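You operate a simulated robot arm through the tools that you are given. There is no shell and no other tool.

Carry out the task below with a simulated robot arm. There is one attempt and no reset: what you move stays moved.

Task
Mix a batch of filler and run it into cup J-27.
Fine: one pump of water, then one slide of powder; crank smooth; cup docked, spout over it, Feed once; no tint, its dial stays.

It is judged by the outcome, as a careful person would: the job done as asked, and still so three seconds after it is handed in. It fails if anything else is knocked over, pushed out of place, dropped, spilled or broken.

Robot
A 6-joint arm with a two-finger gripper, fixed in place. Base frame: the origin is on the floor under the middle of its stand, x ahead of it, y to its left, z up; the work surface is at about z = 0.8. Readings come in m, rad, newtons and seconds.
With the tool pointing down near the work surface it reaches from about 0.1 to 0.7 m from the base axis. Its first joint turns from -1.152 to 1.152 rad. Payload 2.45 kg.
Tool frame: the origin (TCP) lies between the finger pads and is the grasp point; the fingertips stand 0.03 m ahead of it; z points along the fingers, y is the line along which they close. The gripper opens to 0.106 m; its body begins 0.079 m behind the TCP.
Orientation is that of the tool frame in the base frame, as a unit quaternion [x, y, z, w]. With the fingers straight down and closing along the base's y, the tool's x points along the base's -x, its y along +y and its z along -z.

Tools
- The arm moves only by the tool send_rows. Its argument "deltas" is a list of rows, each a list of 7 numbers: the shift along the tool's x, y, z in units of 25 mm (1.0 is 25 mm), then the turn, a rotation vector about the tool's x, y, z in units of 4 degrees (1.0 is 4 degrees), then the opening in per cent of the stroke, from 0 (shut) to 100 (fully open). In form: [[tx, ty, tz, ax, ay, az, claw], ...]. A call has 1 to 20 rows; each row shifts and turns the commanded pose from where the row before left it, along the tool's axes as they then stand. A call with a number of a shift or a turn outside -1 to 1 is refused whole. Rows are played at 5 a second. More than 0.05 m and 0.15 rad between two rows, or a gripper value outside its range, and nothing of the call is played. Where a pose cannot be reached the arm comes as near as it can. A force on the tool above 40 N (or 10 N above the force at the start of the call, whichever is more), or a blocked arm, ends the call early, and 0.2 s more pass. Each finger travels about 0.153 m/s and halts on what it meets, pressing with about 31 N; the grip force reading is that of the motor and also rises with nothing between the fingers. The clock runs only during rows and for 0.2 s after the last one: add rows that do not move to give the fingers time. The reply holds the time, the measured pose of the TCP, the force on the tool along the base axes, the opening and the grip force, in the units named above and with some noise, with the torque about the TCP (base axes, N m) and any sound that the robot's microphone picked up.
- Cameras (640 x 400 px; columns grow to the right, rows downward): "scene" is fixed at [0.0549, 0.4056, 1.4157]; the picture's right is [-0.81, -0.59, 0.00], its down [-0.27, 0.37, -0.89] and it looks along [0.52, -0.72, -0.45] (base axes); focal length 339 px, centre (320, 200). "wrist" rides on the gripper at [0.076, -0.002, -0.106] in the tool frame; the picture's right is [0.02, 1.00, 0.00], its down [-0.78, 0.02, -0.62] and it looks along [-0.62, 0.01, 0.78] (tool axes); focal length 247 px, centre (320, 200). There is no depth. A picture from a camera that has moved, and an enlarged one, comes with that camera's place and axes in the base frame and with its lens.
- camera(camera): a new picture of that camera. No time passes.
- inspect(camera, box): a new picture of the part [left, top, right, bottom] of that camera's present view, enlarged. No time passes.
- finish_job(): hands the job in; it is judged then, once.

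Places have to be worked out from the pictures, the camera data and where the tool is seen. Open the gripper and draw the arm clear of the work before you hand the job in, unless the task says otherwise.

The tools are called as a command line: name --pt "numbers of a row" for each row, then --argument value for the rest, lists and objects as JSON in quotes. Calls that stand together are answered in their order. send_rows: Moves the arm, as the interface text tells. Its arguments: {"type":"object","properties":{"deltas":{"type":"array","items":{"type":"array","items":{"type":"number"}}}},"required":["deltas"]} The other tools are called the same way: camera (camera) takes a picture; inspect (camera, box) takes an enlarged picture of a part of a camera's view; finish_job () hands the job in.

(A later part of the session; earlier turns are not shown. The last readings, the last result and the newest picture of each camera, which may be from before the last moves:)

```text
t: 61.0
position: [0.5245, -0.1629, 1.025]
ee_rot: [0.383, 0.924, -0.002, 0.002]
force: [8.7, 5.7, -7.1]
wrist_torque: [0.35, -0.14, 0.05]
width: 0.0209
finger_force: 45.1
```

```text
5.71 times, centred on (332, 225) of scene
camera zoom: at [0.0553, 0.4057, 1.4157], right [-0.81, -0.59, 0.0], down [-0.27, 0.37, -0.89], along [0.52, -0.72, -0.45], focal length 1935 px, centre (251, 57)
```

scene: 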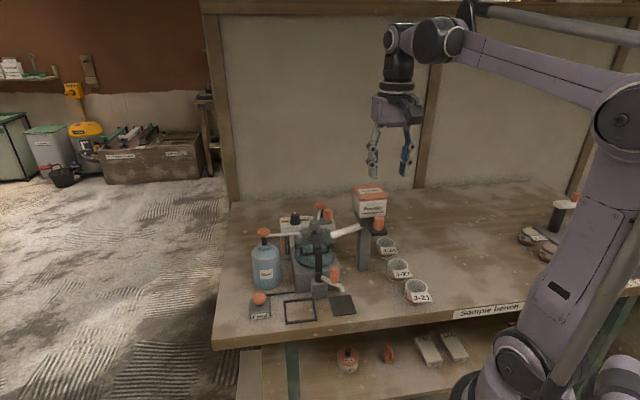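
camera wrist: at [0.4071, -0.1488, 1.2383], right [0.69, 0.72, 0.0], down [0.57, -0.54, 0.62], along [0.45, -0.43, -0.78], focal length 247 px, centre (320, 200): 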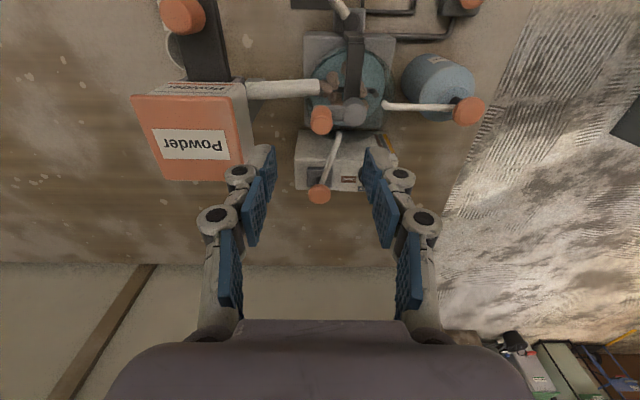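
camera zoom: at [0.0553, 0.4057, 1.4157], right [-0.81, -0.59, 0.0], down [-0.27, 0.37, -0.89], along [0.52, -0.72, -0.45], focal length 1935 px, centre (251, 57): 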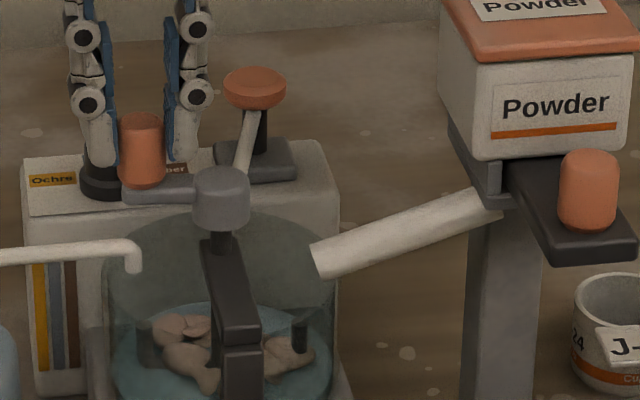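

Continuing from the right side round the back; the dial and tint pump are well below and behind the fingertips.

send_rows --pt "-0.2443 -0.03 0 0 0 0 12" --pt "-0.2354 -0.072 0 0 0 0 12" --pt "-0.2193 -0.1117 0 0 0 0 12" --pt "-0.1966 -0.1481 0 0 0 0 12" --pt "-0.1679 -0.18 0 0 0 0 12" --pt "-0.1341 -0.2064 0 0 0 0 12" --pt "-0.0962 -0.2266 0 0 0 0 12" --pt "-0.0554 -0.2398 0 0 0 0 12" --pt "-0.0129 -0.2458 0 0 0 0 12"

inspect --camera "scene" --box '[276, 190, 388, 260]'

```text
t: 63.0
position: [0.5201, -0.211, 1.0254]
ee_rot: [0.383, 0.924, 0.0, 0.0]
force: [-9.5, 10.8, 35.3]
wrist_torque: [0.3, 0.22, -0.02]
width: 0.0208
finger_force: 44.8
```

```text
5.71 times, centred on (332, 225) of scene
camera zoom: at [0.054, 0.4061, 1.4156], right [-0.81, -0.59, 0.0], down [-0.26, 0.37, -0.89], along [0.52, -0.72, -0.45], focal length 1935 px, centre (251, 57)
```

zoom: 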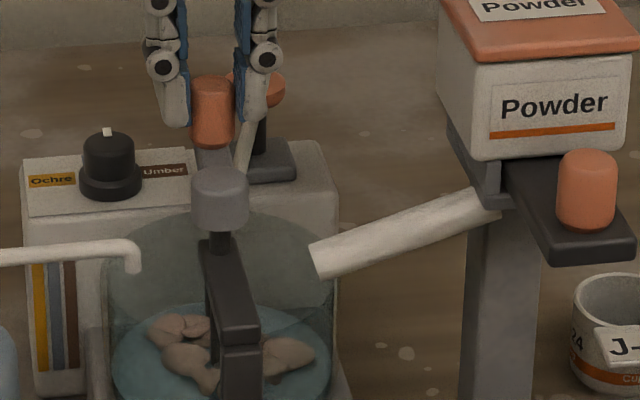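

Three-quarters round. I'll ease up 2 mm to relieve the vertical load and complete the first turn.

send_rows --pt "0.03 -0.2443 -0.08 0 0 0 12" --pt "0.072 -0.2354 0 0 0 0 12" --pt "0.1117 -0.2193 0 0 0 0 12" --pt "0.1481 -0.1966 0 0 0 0 12" --pt "0.18 -0.1679 0 0 0 0 12" --pt "0.2064 -0.1341 0 0 0 0 12" --pt "0.2266 -0.0962 0 0 0 0 12" --pt "0.2398 -0.0554 0 0 0 0 12" --pt "0.2458 -0.0129 0 0 0 0 12"

inspect --camera "scene" --box '[276, 190, 388, 260]'

```text
t: 65.0
position: [0.4721, -0.2091, 1.0252]
ee_rot: [0.383, 0.924, -0.001, 0.001]
force: [9.4, 9.1, -19.1]
wrist_torque: [0.16, -0.48, 0.05]
width: 0.0211
finger_force: 45.3
```

```text
5.71 times, centred on (332, 225) of scene
camera zoom: at [0.0555, 0.4057, 1.4157], right [-0.81, -0.59, 0.0], down [-0.27, 0.37, -0.89], along [0.52, -0.72, -0.45], focal length 1935 px, centre (251, 57)
```

zoom: 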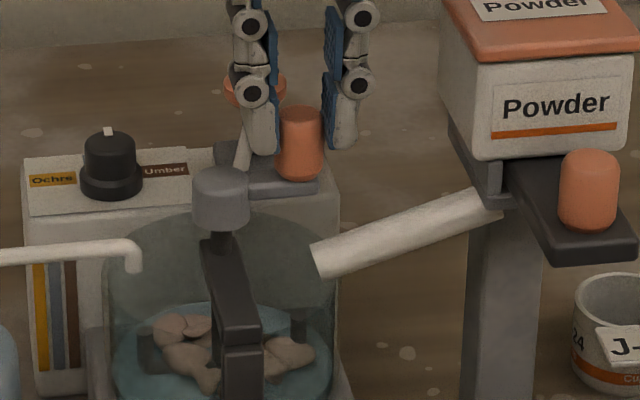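

One full turn done with light forces; lumps are still there. I'll run another full turn in one go, with the circle centre trimmed by under a millimetre.

send_rows --pt "0.4577 0.1143 0.03 0 0 0 12" --pt "0.3864 0.2142 0 0 0 0 12" --pt "0.3013 0.3231 0 0 0 0 12" --pt "0.1867 0.4004 0 0 0 0 12" --pt "0.0538 0.4385 0 0 0 0 12" --pt "-0.0843 0.4337 0 0 0 0 12" --pt "-0.2142 0.3864 0 0 0 0 12" --pt "-0.3231 0.3013 0 0 0 0 12" --pt "-0.4004 0.1867 0 0 0 0 12" --pt "-0.4385 0.0538 0 0 0 0 12" --pt "-0.4337 -0.0843 0 0 0 0 12" --pt "-0.3864 -0.2142 0 0 0 0 12" --pt "-0.3013 -0.3231 0 0 0 0 12" --pt "-0.1867 -0.4004 -0.03 0 0 0 12" --pt "-0.0538 -0.4385 -0.03 0 0 0 12" --pt "0.0843 -0.4337 0 0 0 0 12" --pt "0.2142 -0.3864 0 0 0 0 12" --pt "0.3231 -0.3013 0 0 0 0 12" --pt "0.4004 -0.1867 0 0 0 0 12" --pt "0.4385 -0.0538 0 0 0 0 12"

inspect --camera "scene" --box '[276, 190, 388, 260]'

```text
t: 69.2
position: [0.472, -0.2099, 1.0273]
ee_rot: [0.382, 0.924, -0.002, 0.002]
force: [5.0, 4.8, -35.2]
wrist_torque: [-0.18, -0.43, 0.03]
width: 0.0209
finger_force: 44.7
```

```text
5.71 times, centred on (332, 225) of scene
camera zoom: at [0.0556, 0.4055, 1.4157], right [-0.81, -0.59, 0.0], down [-0.27, 0.37, -0.89], along [0.52, -0.72, -0.45], focal length 1935 px, centre (251, 57)
```

zoom: 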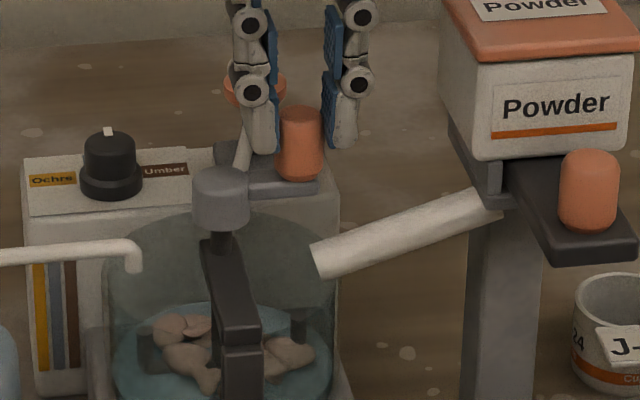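

Two turns done. I'll relieve the vertical pull and do another turn, then compare the bowl contents closely.

send_rows --pt "0.4337 0.0943 0.07 0 0 0 12" --pt "0.3864 0.2142 0 0 0 0 12" --pt "0.3013 0.3231 0 0 0 0 12" --pt "0.1867 0.4004 0 0 0 0 12" --pt "0.0538 0.4385 0 0 0 0 12" --pt "-0.0843 0.4337 0 0 0 0 12" --pt "-0.2142 0.3864 0 0 0 0 12" --pt "-0.3231 0.3013 0 0 0 0 12" --pt "-0.4004 0.1867 0 0 0 0 12" --pt "-0.4385 0.0538 0 0 0 0 12" --pt "-0.4337 -0.0843 0 0 0 0 12" --pt "-0.3864 -0.2142 0 0 0 0 12" --pt "-0.3013 -0.3231 0 0 0 0 12" --pt "-0.1867 -0.4004 -0.03 0 0 0 12" --pt "-0.0538 -0.4385 -0.03 0 0 0 12" --pt "0.0843 -0.4337 0 0 0 0 12" --pt "0.2142 -0.3864 0 0 0 0 12" --pt "0.3231 -0.3013 0 0 0 0 12" --pt "0.4004 -0.1867 0 0 0 0 12" --pt "0.4385 -0.0538 0 0 0 0 12"

inspect --camera "scene" --box '[276, 200, 372, 260]'

inspect --camera "wrist" --box '[280, 50, 440, 150]'

```text
t: 73.4
position: [0.4714, -0.2098, 1.027]
ee_rot: [0.384, 0.923, -0.002, 0.002]
force: [-1.2, -2.3, -29.6]
wrist_torque: [-0.5, -0.49, -0.02]
width: 0.021
finger_force: 44.9
```

```text
6.67 times, centred on (324, 230) of scene
camera zoom: at [0.0553, 0.4053, 1.4158], right [-0.81, -0.59, 0.0], down [-0.27, 0.37, -0.89], along [0.52, -0.72, -0.45], focal length 2258 px, centre (293, 0)
```

zoom: 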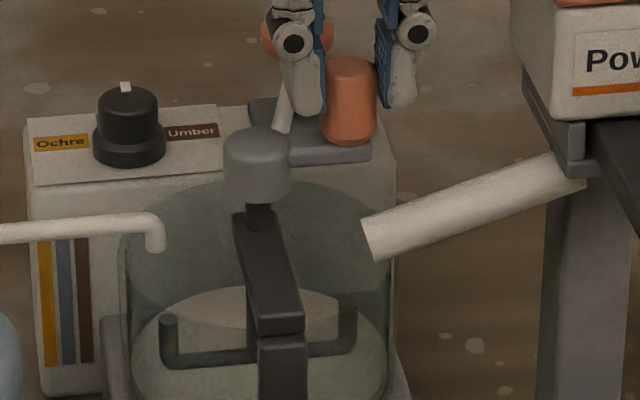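

```text
4.00 times, centred on (360, 100) of wrist
camera zoom: at [0.4171, -0.1563, 1.1319], right [0.69, 0.72, 0.0], down [0.56, -0.54, 0.62], along [0.45, -0.43, -0.78], focal length 988 px, centre (160, 600)
```

zoom: 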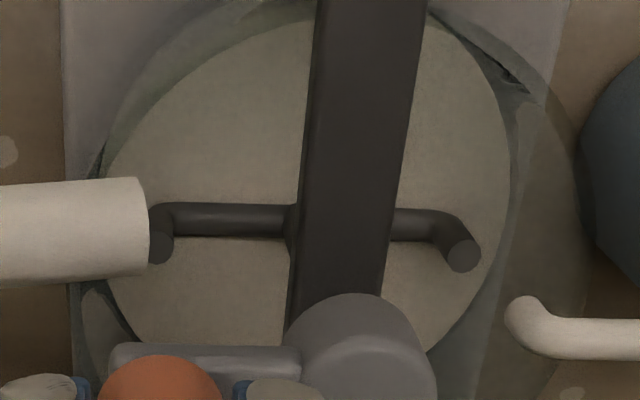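

After three turns the bowl is a smooth, uniform filler with no lumps. I'll release the crank handle and rise straight up.

send_rows --pt "0 0 0.03 0 0 0 40" --pt "0 0 0 0 0 0 40" --pt "0 0 -0.5 0 0 0 40" --pt "0 0 -0.9 0 0 0 40" --pt "0 0 -0.9 0 0 0 40" --pt "0 0 -0.9 0 0 0 40" --pt "0 0 -0.9 0 0 0 40" --pt "0 0 0 0 0 0 40"

camera --camera "scene"

inspect --camera "scene" --box '[240, 190, 400, 290]'

```text
t: 75.2
position: [0.4712, -0.2089, 1.1298]
ee_rot: [0.383, 0.924, -0.001, 0.001]
force: [-0.8, -1.5, 0.2]
wrist_torque: [0.01, 0.0, -0.01]
width: 0.0422
finger_force: 0.1
```

```text
taken
```

scene: 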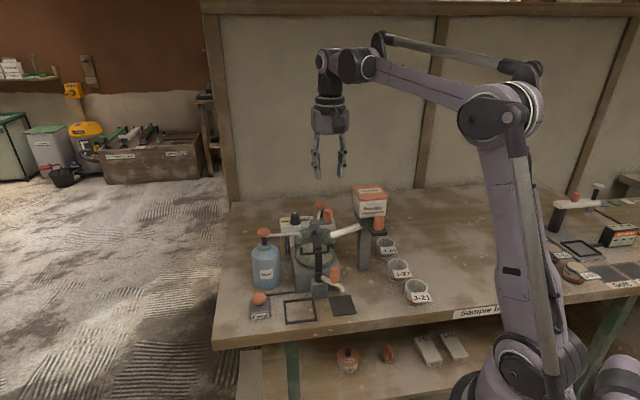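

```text
4.00 times, centred on (320, 240) of scene
camera zoom: at [0.0549, 0.4056, 1.4157], right [-0.81, -0.59, 0.0], down [-0.27, 0.37, -0.89], along [0.52, -0.72, -0.45], focal length 1354 px, centre (320, 40)
```

zoom: 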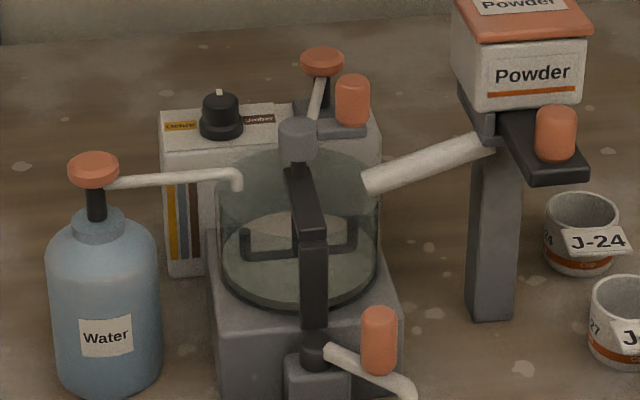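

All good: smooth mix, everything in place. Next the cup: I'll pass above the hopper to the J-27 side, open the gripper and lean the tool 24° towards the front, then look.

send_rows --pt "0.754 -0.917 0 0 0 0 40" --pt "0.754 -0.917 0 0 0 0 40" --pt "0.754 -0.917 0 0 0 0 40" --pt "0.754 -0.917 0 0 0 0 40" --pt "0.754 -0.917 0 0 0 0 40" --pt "0.754 -0.917 0 0 0 0 40" --pt "0.754 -0.917 0 0 0 0 40" --pt "0.754 -0.917 0 0 0 0 40" --pt "0 0 0 0 -1 0 60" --pt "0 0 0 0 -1 0 80" --pt "0 0 0 0 -1 0 90" --pt "0 0 0 0 -1 0 90" --pt "0 0 0 0 -1 0 90" --pt "0 0 0 0 -1 0 90" --pt "0 0 0 0 0 0 90"

camera --camera "wrist"

camera --camera "scene"

```text
t: 78.4
position: [0.2359, -0.2314, 1.1287]
ee_rot: [0.375, 0.903, -0.081, 0.193]
force: [-0.3, 0.2, -0.5]
wrist_torque: [0.01, 0.04, 0.02]
width: 0.0955
finger_force: 0.1
```

```text
taken
camera wrist: at [0.1547, -0.1525, 1.1942], right [0.69, 0.72, -0.01], down [0.34, -0.31, 0.89], along [0.64, -0.62, -0.46], focal length 247 px, centre (320, 200)
```

wrist: 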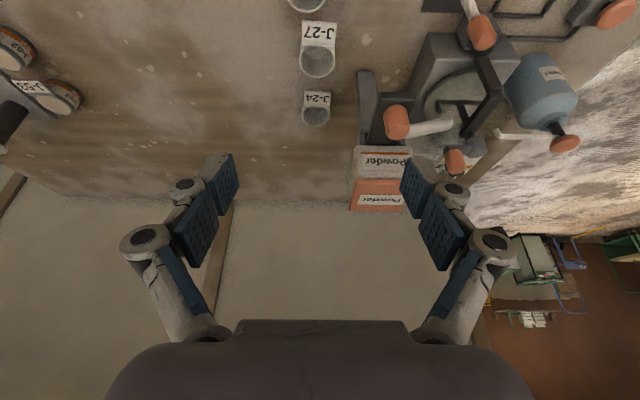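

```text
taken
```

scene: 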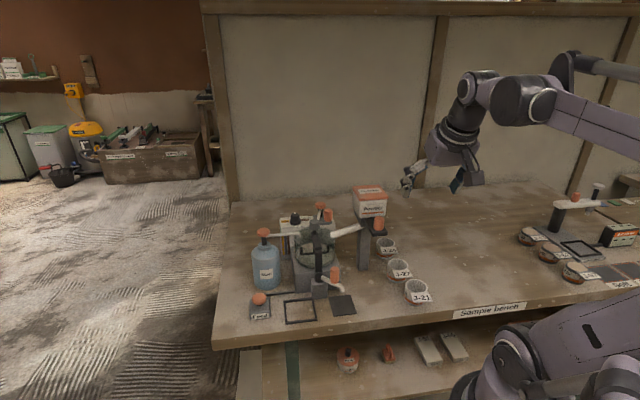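

J-27 is straight ahead in the picture. I'll zoom on it and neighbours for an exact position.

inspect --camera "wrist" --box '[280, 10, 360, 60]'

inspect --camera "wrist" --box '[270, 0, 400, 130]'

inspect --camera "wrist" --box '[280, 35, 360, 85]'

```text
8.00 times, centred on (320, 35) of wrist
camera zoom: at [0.1547, -0.1525, 1.1942], right [0.69, 0.72, -0.01], down [0.34, -0.31, 0.89], along [0.64, -0.62, -0.46], focal length 1976 px, centre (320, 1520)
```

zoom: 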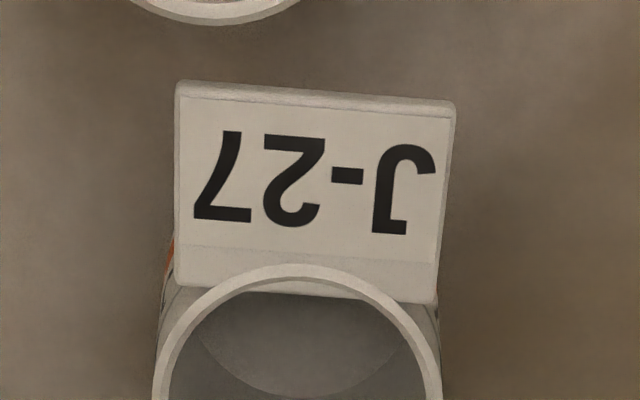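

```text
3.08 times, centred on (335, 65) of wrist
camera zoom: at [0.1547, -0.1525, 1.1942], right [0.69, 0.72, -0.01], down [0.34, -0.31, 0.89], along [0.64, -0.62, -0.46], focal length 760 px, centre (274, 615)
```

zoom: 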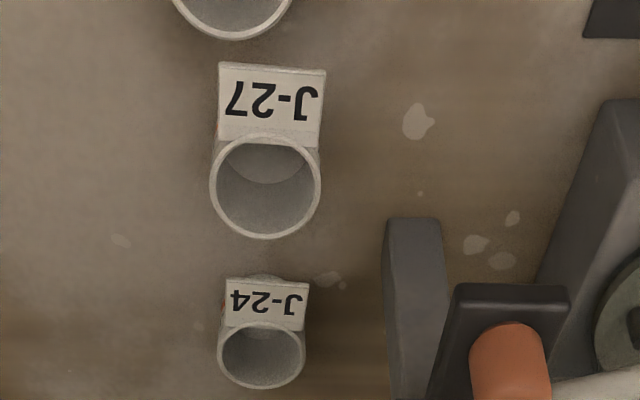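

```text
8.00 times, centred on (320, 60) of wrist
camera zoom: at [0.1547, -0.1525, 1.1942], right [0.69, 0.72, -0.01], down [0.34, -0.31, 0.89], along [0.64, -0.62, -0.46], focal length 1976 px, centre (320, 1320)
```

zoom: 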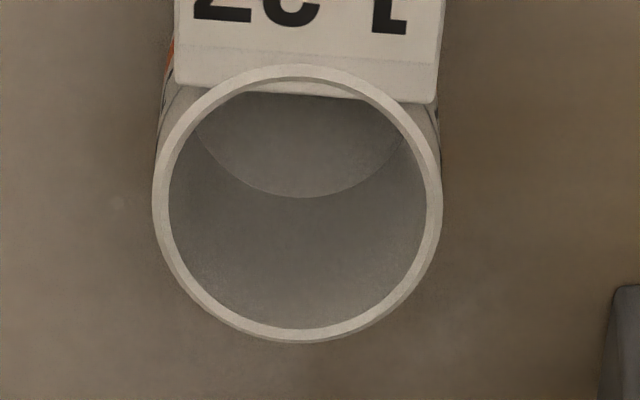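

J-27's rim centre is at about s≈-0.002, b≈0.436, rim z≈0.856. The tag sits at the front between where the fingers will go. I'll come down in front of the powder slide first, with the opening reduced to 72 %.

send_rows --pt "0.36 -0.026 0.927 0 0 0 72" --pt "0.36 -0.026 0.927 0 0 0 72" --pt "0.36 -0.026 0.927 0 0 0 72" --pt "0.36 -0.026 0.927 0 0 0 72" --pt "0.36 -0.026 0.927 0 0 0 72" --pt "0.36 -0.026 0.927 0 0 0 72" --pt "0.36 -0.026 0.927 0 0 0 72" --pt "0.36 -0.026 0.927 0 0 0 72" --pt "0 0 0 0 0 0 72"

camera --camera "wrist"

inspect --camera "scene" --box '[340, 190, 500, 320]'

```text
t: 80.4
position: [0.2359, -0.2436, 0.933]
ee_rot: [0.374, 0.904, -0.08, 0.193]
force: [-0.4, 0.0, -0.1]
wrist_torque: [0.01, 0.02, 0.0]
width: 0.0762
finger_force: 0.0
```

```text
taken
camera wrist: at [0.156, -0.1644, 0.9979], right [0.69, 0.72, -0.01], down [0.34, -0.31, 0.89], along [0.64, -0.62, -0.46], focal length 247 px, centre (320, 200)
```

wrist: 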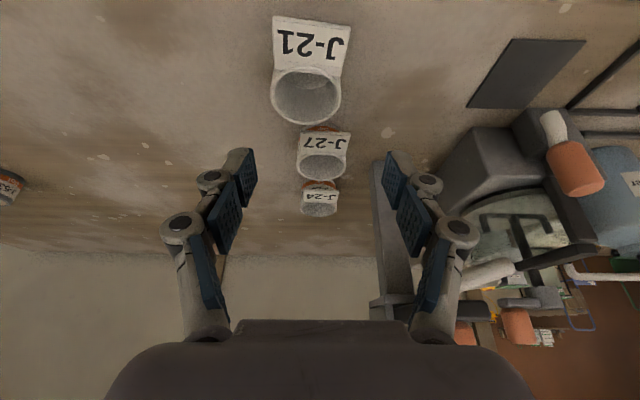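

```text
3.08 times, centred on (420, 255) of scene
camera zoom: at [0.0549, 0.4056, 1.4157], right [-0.81, -0.59, 0.0], down [-0.27, 0.37, -0.89], along [0.52, -0.72, -0.45], focal length 1042 px, centre (12, 31)
```

zoom: 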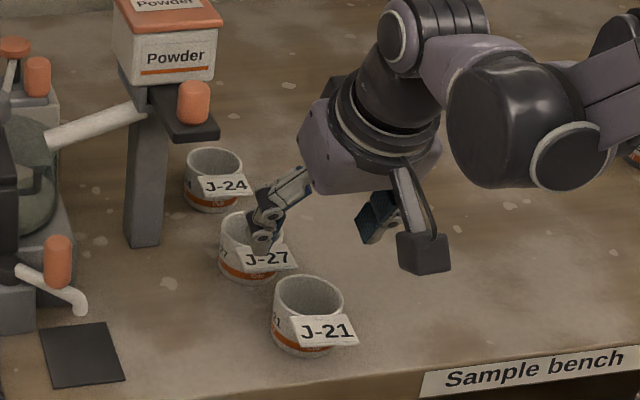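

Now level with the cups. A close zoom on J-27 to trim the alignment.

inspect --camera "wrist" --box '[272, 120, 368, 180]'

inspect --camera "wrist" --box '[220, 90, 420, 215]'

```text
6.67 times, centred on (320, 150) of wrist
camera zoom: at [0.156, -0.1644, 0.9979], right [0.69, 0.72, -0.01], down [0.34, -0.31, 0.89], along [0.64, -0.62, -0.46], focal length 1646 px, centre (320, 533)
```

zoom: 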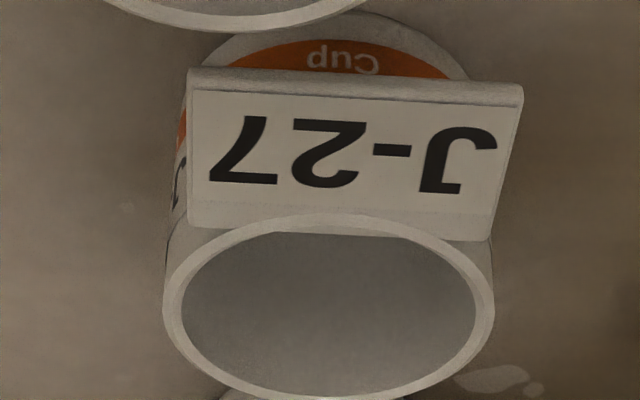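

```text
3.20 times, centred on (320, 152) of wrist
camera zoom: at [0.156, -0.1644, 0.9979], right [0.69, 0.72, -0.01], down [0.34, -0.31, 0.89], along [0.64, -0.62, -0.46], focal length 790 px, centre (320, 352)
```

zoom: 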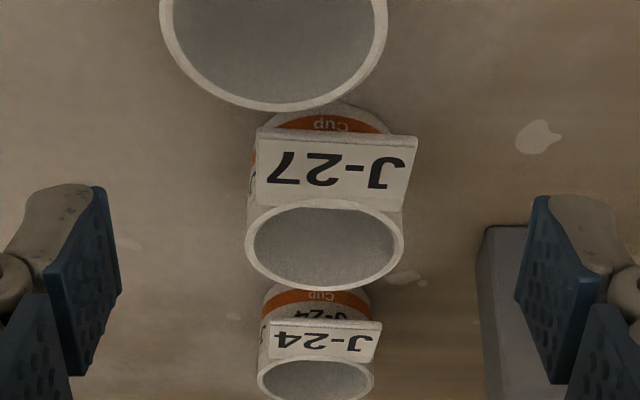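

From the two tilted views the rim is at z≈0.843, centre b≈0.443, s≈-0.003 (diameter ≈53 mm). Moving in diagonally to just above and around the cup, then I'll check.

send_rows --pt "-0.362 0.025 0.6865 0 0 0 72" --pt "-0.362 0.025 0.6865 0 0 0 72" --pt "-0.362 0.025 0.6865 0 0 0 72" --pt "-0.362 0.025 0.6865 0 0 0 72" --pt "0 0 0 0 0 0 72"

camera --camera "wrist"

inspect --camera "scene" --box '[340, 190, 500, 320]'

```text
t: 81.6
position: [0.2803, -0.2838, 0.8813]
ee_rot: [0.375, 0.903, -0.081, 0.193]
force: [-0.1, 0.6, 1.1]
wrist_torque: [0.01, 0.0, 0.01]
width: 0.0764
finger_force: 0.1
```

```text
taken
camera wrist: at [0.1997, -0.205, 0.946], right [0.69, 0.72, -0.01], down [0.34, -0.31, 0.89], along [0.64, -0.62, -0.46], focal length 247 px, centre (320, 200)
```

wrist: 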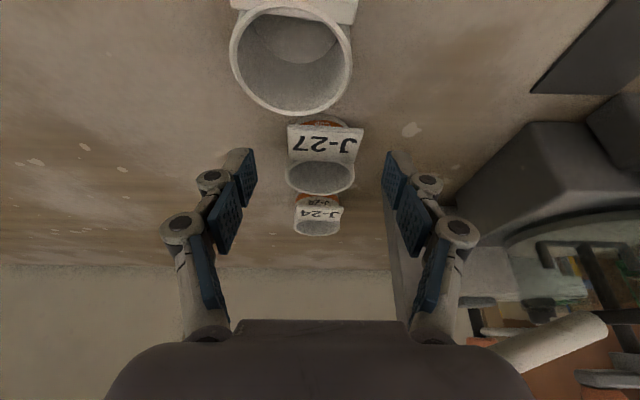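

```text
3.08 times, centred on (420, 255) of scene
camera zoom: at [0.0549, 0.4056, 1.4157], right [-0.81, -0.59, 0.0], down [-0.27, 0.37, -0.89], along [0.52, -0.72, -0.45], focal length 1042 px, centre (12, 31)
```

zoom: 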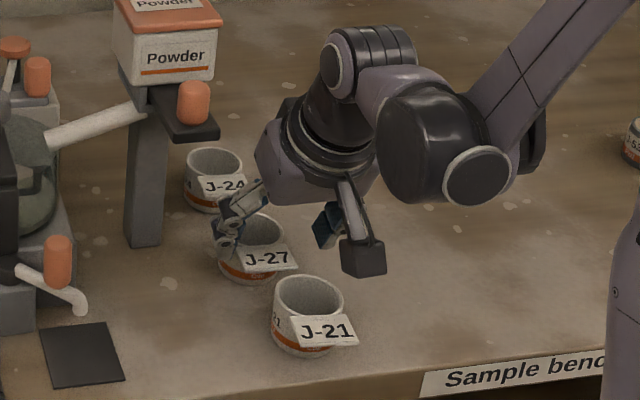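

Cup is centred between the fingers (s≈-0.002, b≈0.4445). Moving the last 5–6 cm to the grasp height.

send_rows --pt "-0.22 0.01 0.5175 0 0 0 72" --pt "-0.22 0.01 0.5175 0 0 0 72" --pt "-0.22 0 0.5175 0 0 0 72" --pt "-0.22 0 0.5175 0 0 0 72" --pt "0 0 0 0 0 0 72"

camera --camera "wrist"

inspect --camera "scene" --box '[340, 200, 468, 300]'

```text
t: 82.8
position: [0.3111, -0.3133, 0.843]
ee_rot: [0.375, 0.903, -0.08, 0.192]
force: [0.6, 0.0, 0.9]
wrist_torque: [-0.01, -0.01, 0.01]
width: 0.0764
finger_force: 0.0
```

```text
taken
camera wrist: at [0.231, -0.2342, 0.9087], right [0.69, 0.72, -0.01], down [0.34, -0.31, 0.89], along [0.64, -0.62, -0.46], focal length 247 px, centre (320, 200)
```

wrist: 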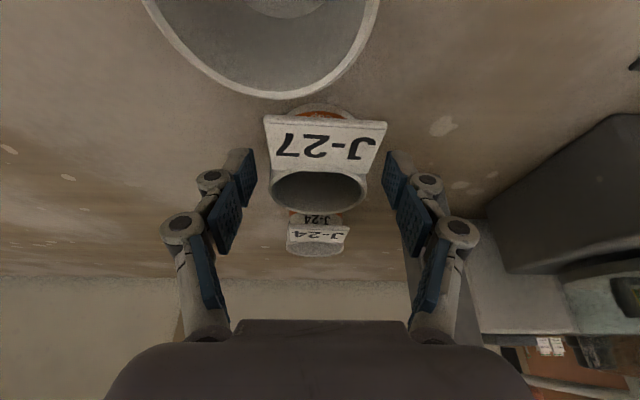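

```text
4.00 times, centred on (404, 250) of scene
camera zoom: at [0.0549, 0.4056, 1.4157], right [-0.81, -0.59, 0.0], down [-0.27, 0.37, -0.89], along [0.52, -0.72, -0.45], focal length 1354 px, centre (-16, 0)
```

zoom: 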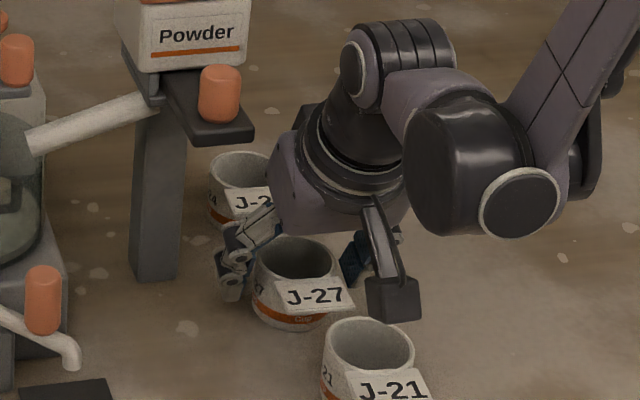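

The cup sits centrally between the fingers with the tag clear in front. Closing gently.

send_rows --pt "0 0 0 0 0 0 62" --pt "0 0 0 0 0 0 56" --pt "0 0 0 0 0 0 50" --pt "0 0 0 0 0 0 44" --pt "0 0 0 0 0 0 40" --pt "0 0 0 0 0 0 40"

camera --camera "wrist"

inspect --camera "scene" --box '[340, 200, 468, 300]'

```text
t: 84.2
position: [0.3119, -0.3132, 0.8432]
ee_rot: [0.374, 0.904, -0.08, 0.193]
force: [0.6, -0.2, 2.8]
wrist_torque: [0.02, 0.02, -0.03]
width: 0.0493
finger_force: 31.0
```

```text
taken
camera wrist: at [0.2309, -0.2342, 0.9089], right [0.69, 0.72, -0.01], down [0.34, -0.31, 0.89], along [0.64, -0.62, -0.46], focal length 247 px, centre (320, 200)
```

wrist: 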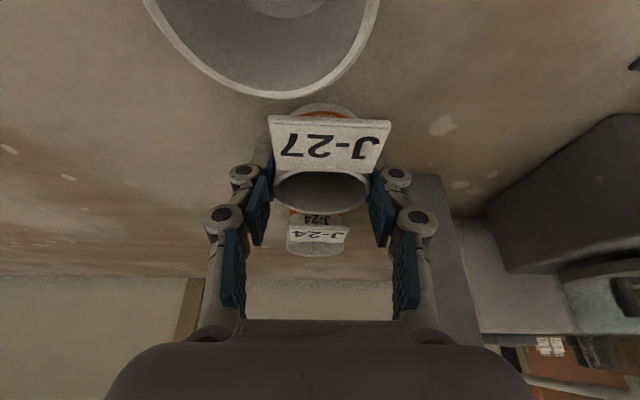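

```text
4.00 times, centred on (404, 250) of scene
camera zoom: at [0.0549, 0.4056, 1.4157], right [-0.81, -0.59, 0.0], down [-0.27, 0.37, -0.89], along [0.52, -0.72, -0.45], focal length 1354 px, centre (-16, 0)
```

zoom: 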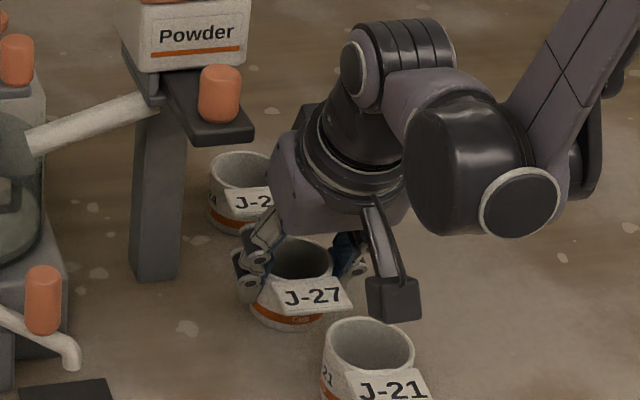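

Gripped at 49 mm with 31 N. I'll lift 1 cm straight, then check that the cup comes with the gripper.

send_rows --pt "-0.163 0 -0.365 0 0 0 40" --pt "-0.163 0 -0.365 0 0 0 40" --pt "0 0 0 0 0 0 40"

inspect --camera "scene" --box '[340, 200, 468, 300]'

camera --camera "wrist"

```text
t: 85.0
position: [0.311, -0.313, 0.8632]
ee_rot: [0.375, 0.903, -0.08, 0.192]
force: [1.1, 0.3, -0.4]
wrist_torque: [0.0, -0.02, -0.06]
width: 0.0493
finger_force: 31.6
```

```text
4.00 times, centred on (404, 250) of scene
camera zoom: at [0.0549, 0.4056, 1.4157], right [-0.81, -0.59, 0.0], down [-0.27, 0.37, -0.89], along [0.52, -0.72, -0.45], focal length 1354 px, centre (-16, 0)
```

zoom: 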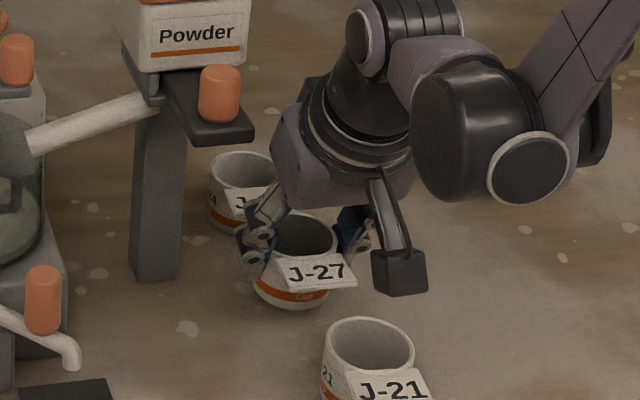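

```text
taken
camera wrist: at [0.2303, -0.2343, 0.9284], right [0.69, 0.72, -0.01], down [0.34, -0.31, 0.89], along [0.64, -0.62, -0.46], focal length 247 px, centre (320, 200)
```

wrist: 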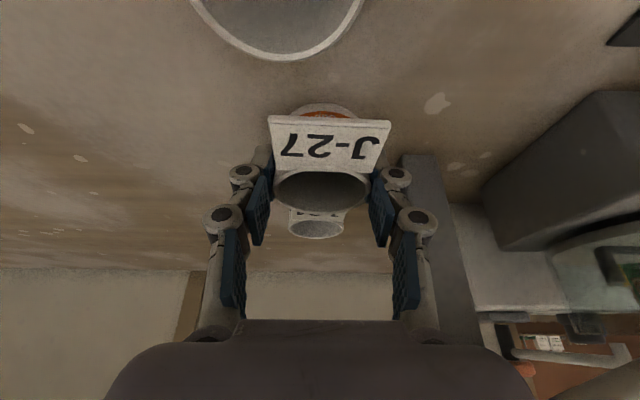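

The cup comes up cleanly. Now I'll rise while moving away from the hopper, up to crossing height.

send_rows --pt "-0.325 -0.4 -0.731 0 0 0 40" --pt "-0.325 -0.4 -0.731 0 0 0 40" --pt "-0.325 -0.4 -0.731 0 0 0 40" --pt "-0.325 -0.4 -0.731 0 0 0 40" --pt "-0.325 -0.2 -0.731 0 0 0 40" --pt "-0.325 0 -0.731 0 0 0 40" --pt "-0.325 0 -0.731 0 0 0 40" --pt "-0.325 0 -0.731 0 0 0 40" --pt "-0.325 0 -0.731 0 0 0 40" --pt "-0.325 0 -0.731 0 0 0 40" --pt "-0.325 0 -0.731 0 0 0 40" --pt "-0.325 0 -0.731 0 0 0 40" --pt "-0.325 0 -0.731 0 0 0 40" --pt "-0.325 0 -0.731 0 0 0 40"

camera --camera "scene"

camera --camera "wrist"

```text
t: 88.0
position: [0.2785, -0.3431, 1.1437]
ee_rot: [0.374, 0.904, -0.081, 0.192]
force: [0.0, 0.4, -0.4]
wrist_torque: [0.01, -0.03, 0.02]
width: 0.0491
finger_force: 31.0
```

```text
taken
```

scene: 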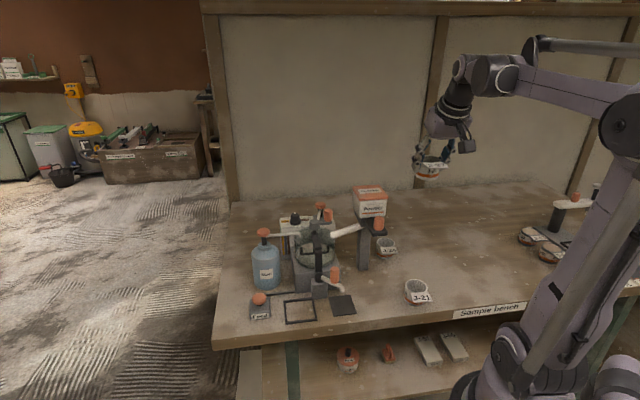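

```text
taken
camera wrist: at [0.1979, -0.2637, 1.2096], right [0.69, 0.72, -0.01], down [0.34, -0.31, 0.89], along [0.64, -0.62, -0.46], focal length 247 px, centre (320, 200)
```

wrist: 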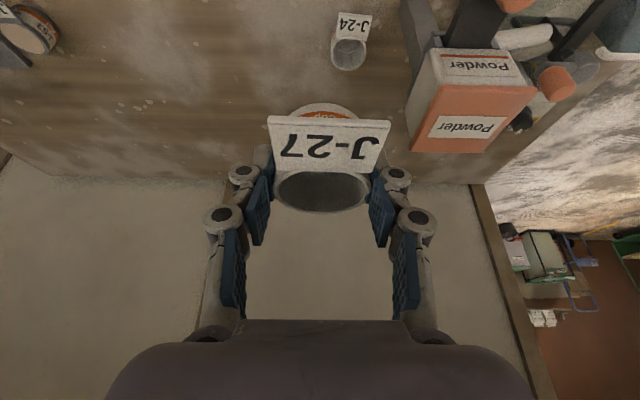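

Cup J-27 is held level at z≈1.14. Crossing above the powder slide to a point in front of the dock.

send_rows --pt "0.312 0.916 -0.139 0 0 0 40" --pt "0.312 0.916 -0.139 0 0 0 40" --pt "0.312 0.916 -0.139 0 0 0 40" --pt "0.312 0.916 -0.139 0 0 0 40" --pt "0.312 0.916 -0.139 0 0 0 40" --pt "0.312 0.916 -0.139 0 0 0 40" --pt "0.312 0.916 -0.139 0 0 0 40" --pt "0.312 0.916 -0.139 0 0 0 40" --pt "0.312 0.916 -0.139 0 0 0 40" --pt "0.312 0.916 -0.139 0 0 0 40" --pt "0.312 0.916 -0.139 0 0 0 40" --pt "0.312 0.916 -0.139 0 0 0 40" --pt "0.312 0.916 -0.139 0 0 0 40" --pt "0.312 0.916 -0.139 0 0 0 40" --pt "0 0 0 0 0 0 40"

camera --camera "wrist"

camera --camera "scene"

```text
t: 91.2
position: [0.4231, -0.0322, 1.14]
ee_rot: [0.375, 0.903, -0.081, 0.192]
force: [-0.7, -0.2, -0.6]
wrist_torque: [-0.01, 0.03, 0.01]
width: 0.049
finger_force: 30.9
```

```text
taken
camera wrist: at [0.3431, 0.047, 1.2062], right [0.69, 0.72, -0.01], down [0.34, -0.31, 0.89], along [0.64, -0.62, -0.46], focal length 247 px, centre (320, 200)
```

wrist: 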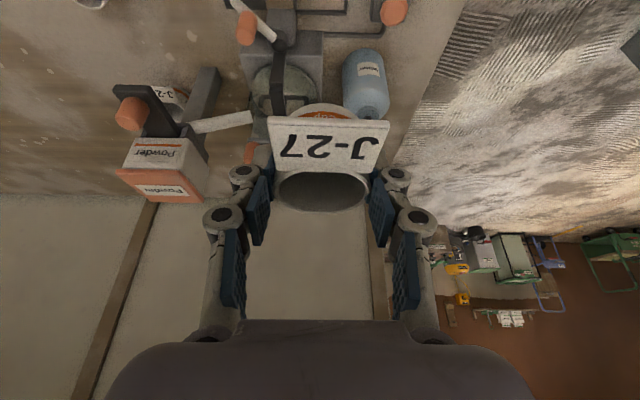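

```text
taken
```

scene: 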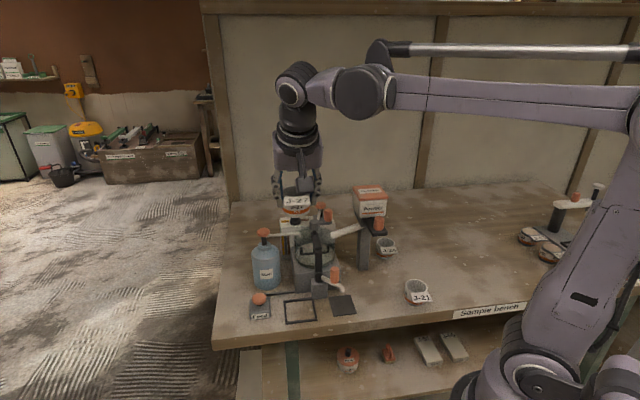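

Over the front of the dock. Descending to cup-bottom height of about 0.88 for a close look at the dock.

send_rows --pt "0.398 -0.02 0.893 0 0 0 40" --pt "0.398 -0.02 0.893 0 0 0 40" --pt "0.398 -0.02 0.893 0 0 0 40" --pt "0.398 0 0.893 0 0 0 40" --pt "0.398 0 0.893 0 0 0 40" --pt "0.398 0 0.893 0 0 0 40" --pt "0.398 0 0.893 0 0 0 40" --pt "0.398 0 0.893 0 0 0 40" --pt "0.398 0 0.893 0 0 0 40" --pt "0 0 0 0 0 0 40"

camera --camera "wrist"

inspect --camera "scene" --box '[230, 220, 390, 340]'

```text
t: 93.4
position: [0.4203, -0.0343, 0.9227]
ee_rot: [0.375, 0.903, -0.08, 0.192]
force: [1.1, -0.8, 0.1]
wrist_torque: [0.0, 0.01, 0.02]
width: 0.0492
finger_force: 31.1
```

```text
taken
camera wrist: at [0.3389, 0.0442, 0.9868], right [0.69, 0.72, -0.01], down [0.34, -0.31, 0.89], along [0.64, -0.62, -0.46], focal length 247 px, centre (320, 200)
```

wrist: 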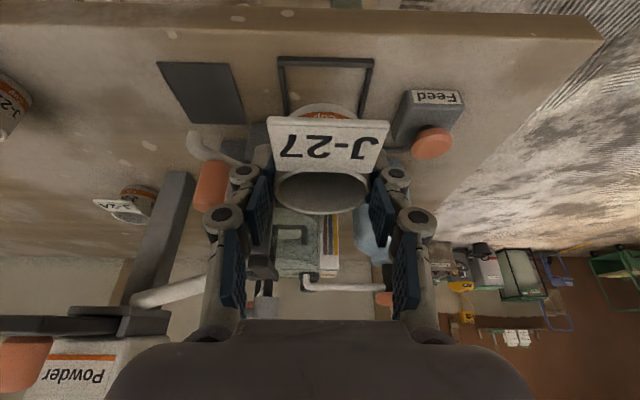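

```text
3.33 times, centred on (310, 280) of scene
camera zoom: at [0.0549, 0.4056, 1.4157], right [-0.81, -0.59, 0.0], down [-0.27, 0.37, -0.89], along [0.52, -0.72, -0.45], focal length 1129 px, centre (353, -67)
```

zoom: 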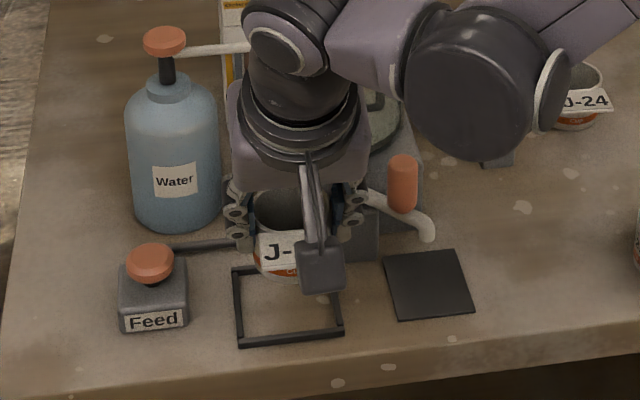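

The dock frame is visible just below. I'll zoom to check the lateral centring against the frame rails.

inspect --camera "wrist" --box '[264, 40, 392, 120]'

inspect --camera "wrist" --box '[180, 100, 300, 220]'

```text
5.00 times, centred on (328, 80) of wrist
camera zoom: at [0.3389, 0.0442, 0.9868], right [0.69, 0.72, -0.01], down [0.34, -0.31, 0.89], along [0.64, -0.62, -0.46], focal length 1235 px, centre (280, 800)
```

zoom: 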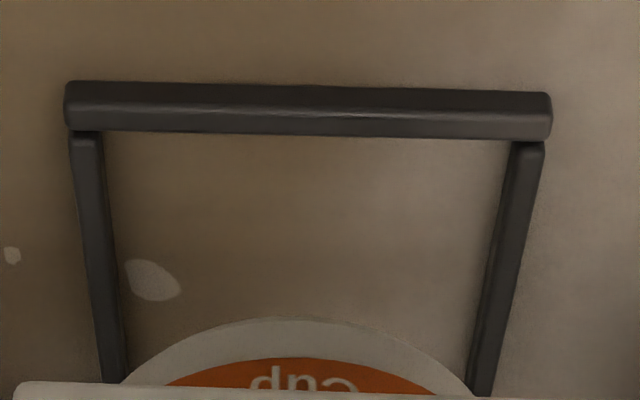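

```text
3.33 times, centred on (240, 160) of wrist
camera zoom: at [0.3389, 0.0442, 0.9868], right [0.69, 0.72, -0.01], down [0.34, -0.31, 0.89], along [0.64, -0.62, -0.46], focal length 823 px, centre (587, 333)
```

zoom: 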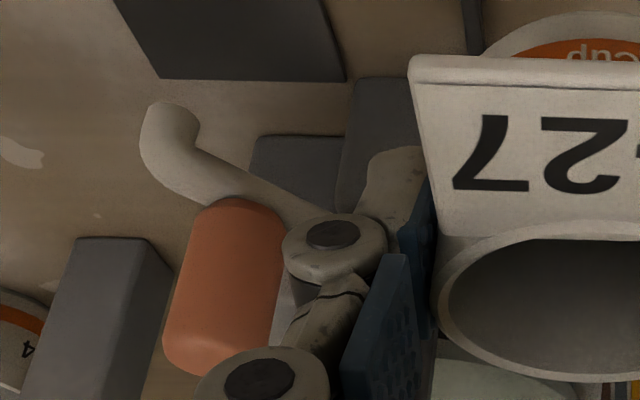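

The dock's centre is at s≈0.275, b≈0.3637; the cup needs 2 mm to the right. Moving over the dock to about 3 cm above the table.

send_rows --pt "-0.156 0.0225 0.5915 0 0 0 40" --pt "-0.156 0.0225 0.5915 0 0 0 40" --pt "-0.156 0.0225 0.5915 0 0 0 40" --pt "-0.156 0.0225 0.5915 0 0 0 40" --pt "0 0 0 0 0 0 40"

camera --camera "wrist"

inspect --camera "scene" --box '[250, 240, 362, 320]'

```text
t: 94.6
position: [0.4496, -0.0605, 0.8764]
ee_rot: [0.374, 0.904, -0.08, 0.193]
force: [-1.0, -0.7, 0.1]
wrist_torque: [0.0, 0.01, -0.05]
width: 0.0497
finger_force: 30.5
```

```text
taken
camera wrist: at [0.3682, 0.0195, 0.941], right [0.69, 0.72, -0.01], down [0.34, -0.31, 0.89], along [0.64, -0.62, -0.46], focal length 247 px, centre (320, 200)
```

wrist: 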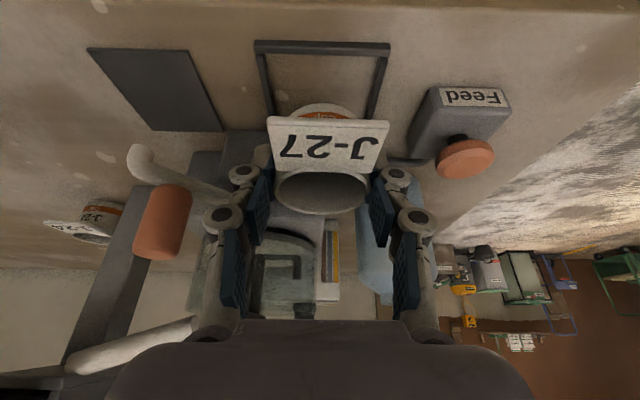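

```text
5.00 times, centred on (306, 280) of scene
camera zoom: at [0.0549, 0.4056, 1.4157], right [-0.81, -0.59, 0.0], down [-0.27, 0.37, -0.89], along [0.52, -0.72, -0.45], focal length 1693 px, centre (390, -200)
```

zoom: 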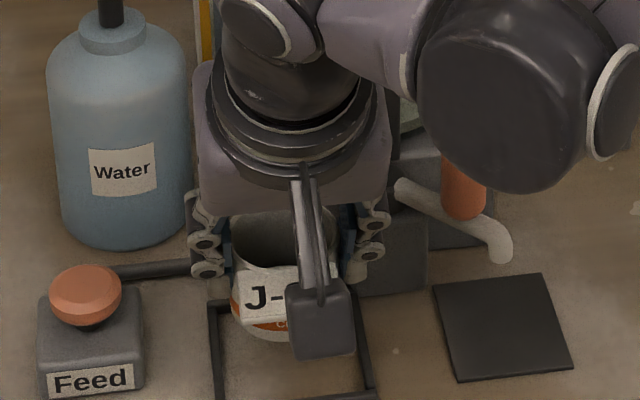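

Centred over the dock (TCP s≈0.275, b≈0.3606). Lowering gently to the table.

send_rows --pt "0.1464 0 0.3289 0 0 0 40" --pt "0.1464 0 0.3289 0 0 0 40" --pt "0.1464 0 0.3289 0 0 0 40" --pt "0.0325 0 0.0731 0 0 0 40" --pt "0 0 0 0 0 0 40"

inspect --camera "wrist" --box '[240, 40, 400, 140]'

inspect --camera "scene" --box '[250, 240, 362, 320]'

```text
t: 95.8
position: [0.4483, -0.0597, 0.8479]
ee_rot: [0.374, 0.904, -0.081, 0.192]
force: [0.0, -0.8, -0.3]
wrist_torque: [-0.01, -0.04, 0.01]
width: 0.049
finger_force: 30.8
```

```text
4.00 times, centred on (320, 90) of wrist
camera zoom: at [0.368, 0.0194, 0.9125], right [0.69, 0.72, -0.01], down [0.34, -0.31, 0.89], along [0.64, -0.62, -0.46], focal length 988 px, centre (320, 640)
```

zoom: 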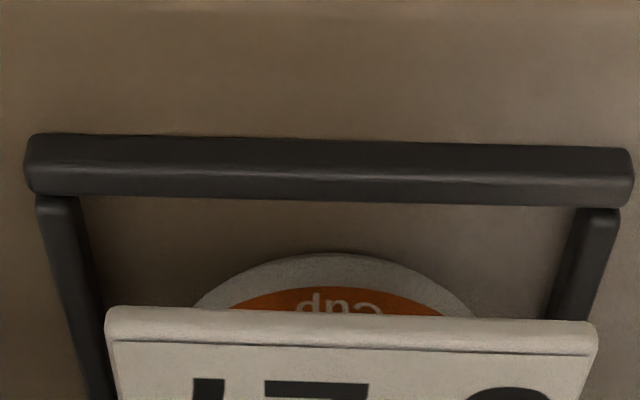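

```text
5.00 times, centred on (306, 280) of scene
camera zoom: at [0.0549, 0.4056, 1.4157], right [-0.81, -0.59, 0.0], down [-0.27, 0.37, -0.89], along [0.52, -0.72, -0.45], focal length 1693 px, centre (390, -200)
```

zoom: 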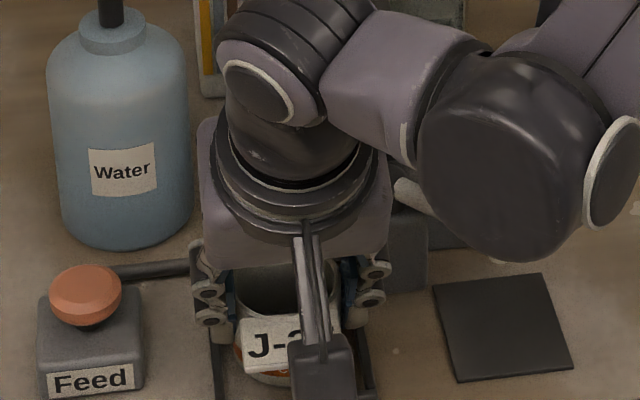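

Cup is centred inside the frame with margin on all sides, about 5 mm above the table. Lowering in 2 mm steps to contact.

send_rows --pt "0.0325 0 0.0731 0 0 0 40" --pt "0.0325 0 0.0731 0 0 0 40" --pt "0 0 0 0 0 0 40"

inspect --camera "wrist" --box '[240, 40, 400, 140]'

```text
t: 96.6
position: [0.4498, -0.0595, 0.8437]
ee_rot: [0.374, 0.903, -0.081, 0.193]
force: [-2.2, 3.5, 22.4]
wrist_torque: [0.03, -0.07, -0.03]
width: 0.0491
finger_force: 30.9
```

```text
4.00 times, centred on (320, 90) of wrist
camera zoom: at [0.3684, 0.0192, 0.9081], right [0.69, 0.72, -0.01], down [0.34, -0.31, 0.89], along [0.64, -0.62, -0.46], focal length 988 px, centre (320, 640)
```

zoom: 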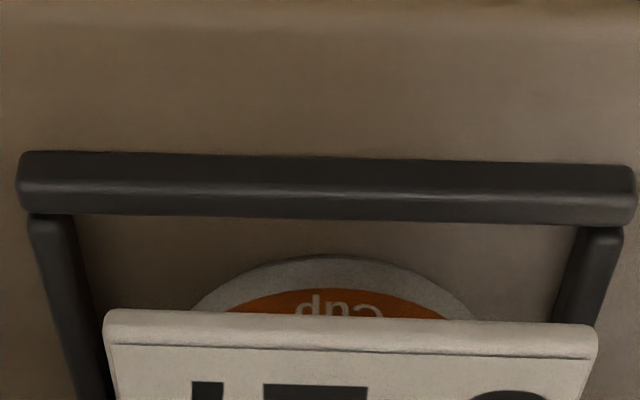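

Contact with the table (22 N). I'll ease up about 1 mm and open the fingers slowly.

send_rows --pt "-0.018 0 -0.042 0 0 0 40" --pt "0 0 0 0 0 0 48" --pt "0 0 0 0 0 0 54" --pt "0 0 0 0 0 0 60" --pt "0 0 0 0 0 0 64" --pt "0 0 0 0 0 0 64"

camera --camera "wrist"

inspect --camera "scene" --box '[250, 240, 362, 320]'

```text
t: 98.0
position: [0.4492, -0.0605, 0.8434]
ee_rot: [0.374, 0.904, -0.081, 0.192]
force: [0.2, -0.4, -0.1]
wrist_torque: [0.04, -0.03, 0.0]
width: 0.0679
finger_force: 0.2
```

```text
taken
camera wrist: at [0.3684, 0.0185, 0.909], right [0.69, 0.72, -0.01], down [0.34, -0.31, 0.89], along [0.64, -0.62, -0.46], focal length 247 px, centre (320, 200)
```

wrist: 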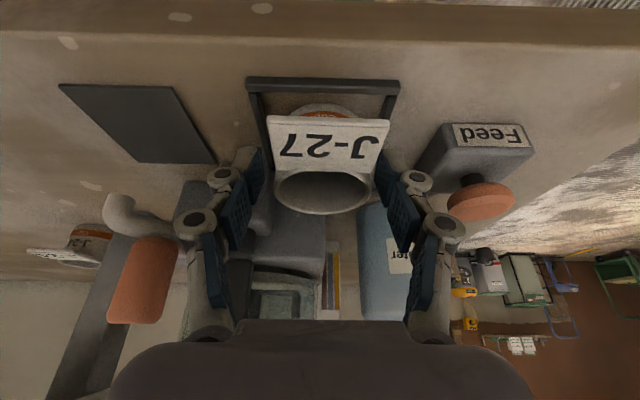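

```text
5.00 times, centred on (306, 280) of scene
camera zoom: at [0.0549, 0.4056, 1.4157], right [-0.81, -0.59, 0.0], down [-0.27, 0.37, -0.89], along [0.52, -0.72, -0.45], focal length 1693 px, centre (390, -200)
```

zoom: 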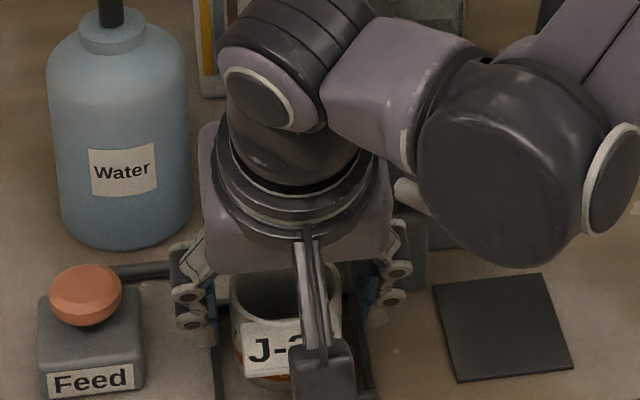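

Released; both fingers are clear of the cup and tag. Retreating along the tool axis.

send_rows --pt "0 0 -0.3 0 0 0 64" --pt "0 0 -0.6 0 0 0 64" --pt "0 0 -0.9 0 0 0 64" --pt "0 0 -0.9 0 0 0 64" --pt "0 0 -0.9 0 0 0 64" --pt "0 0 -0.9 0 0 0 64" --pt "0 0 -0.9 0 0 0 64" --pt "0 0 0 0 0 0 64"

camera --camera "wrist"

inspect --camera "scene" --box '[240, 200, 400, 330]'

```text
t: 99.8
position: [0.4097, -0.0209, 0.9681]
ee_rot: [0.375, 0.903, -0.081, 0.193]
force: [-0.3, -0.2, -1.0]
wrist_torque: [-0.02, 0.04, -0.03]
width: 0.0683
finger_force: 0.1
```

```text
taken
camera wrist: at [0.3294, 0.0585, 1.0331], right [0.69, 0.72, -0.01], down [0.34, -0.31, 0.89], along [0.64, -0.62, -0.46], focal length 247 px, centre (320, 200)
```

wrist: 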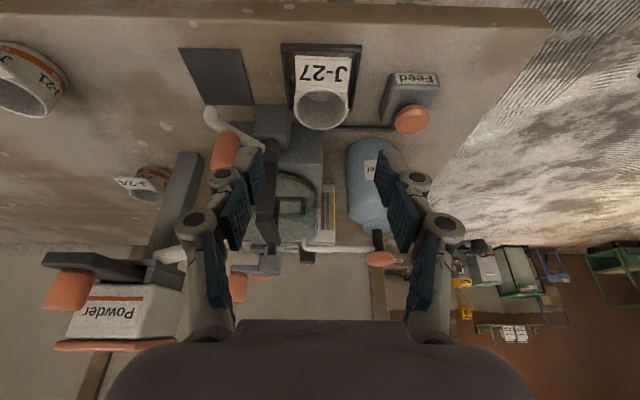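

```text
3.08 times, centred on (320, 265) of scene
camera zoom: at [0.0549, 0.4056, 1.4157], right [-0.81, -0.59, 0.0], down [-0.27, 0.37, -0.89], along [0.52, -0.72, -0.45], focal length 1042 px, centre (320, 0)
```

zoom: 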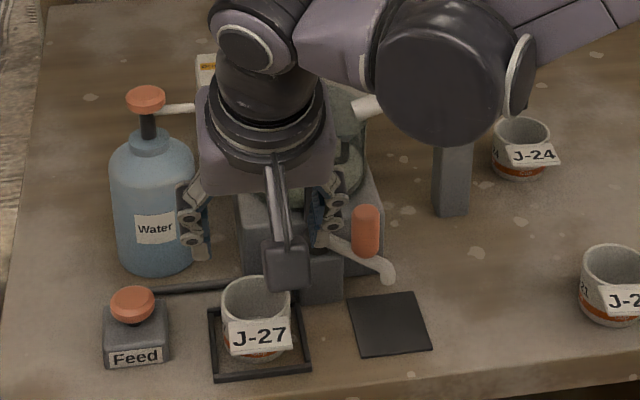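

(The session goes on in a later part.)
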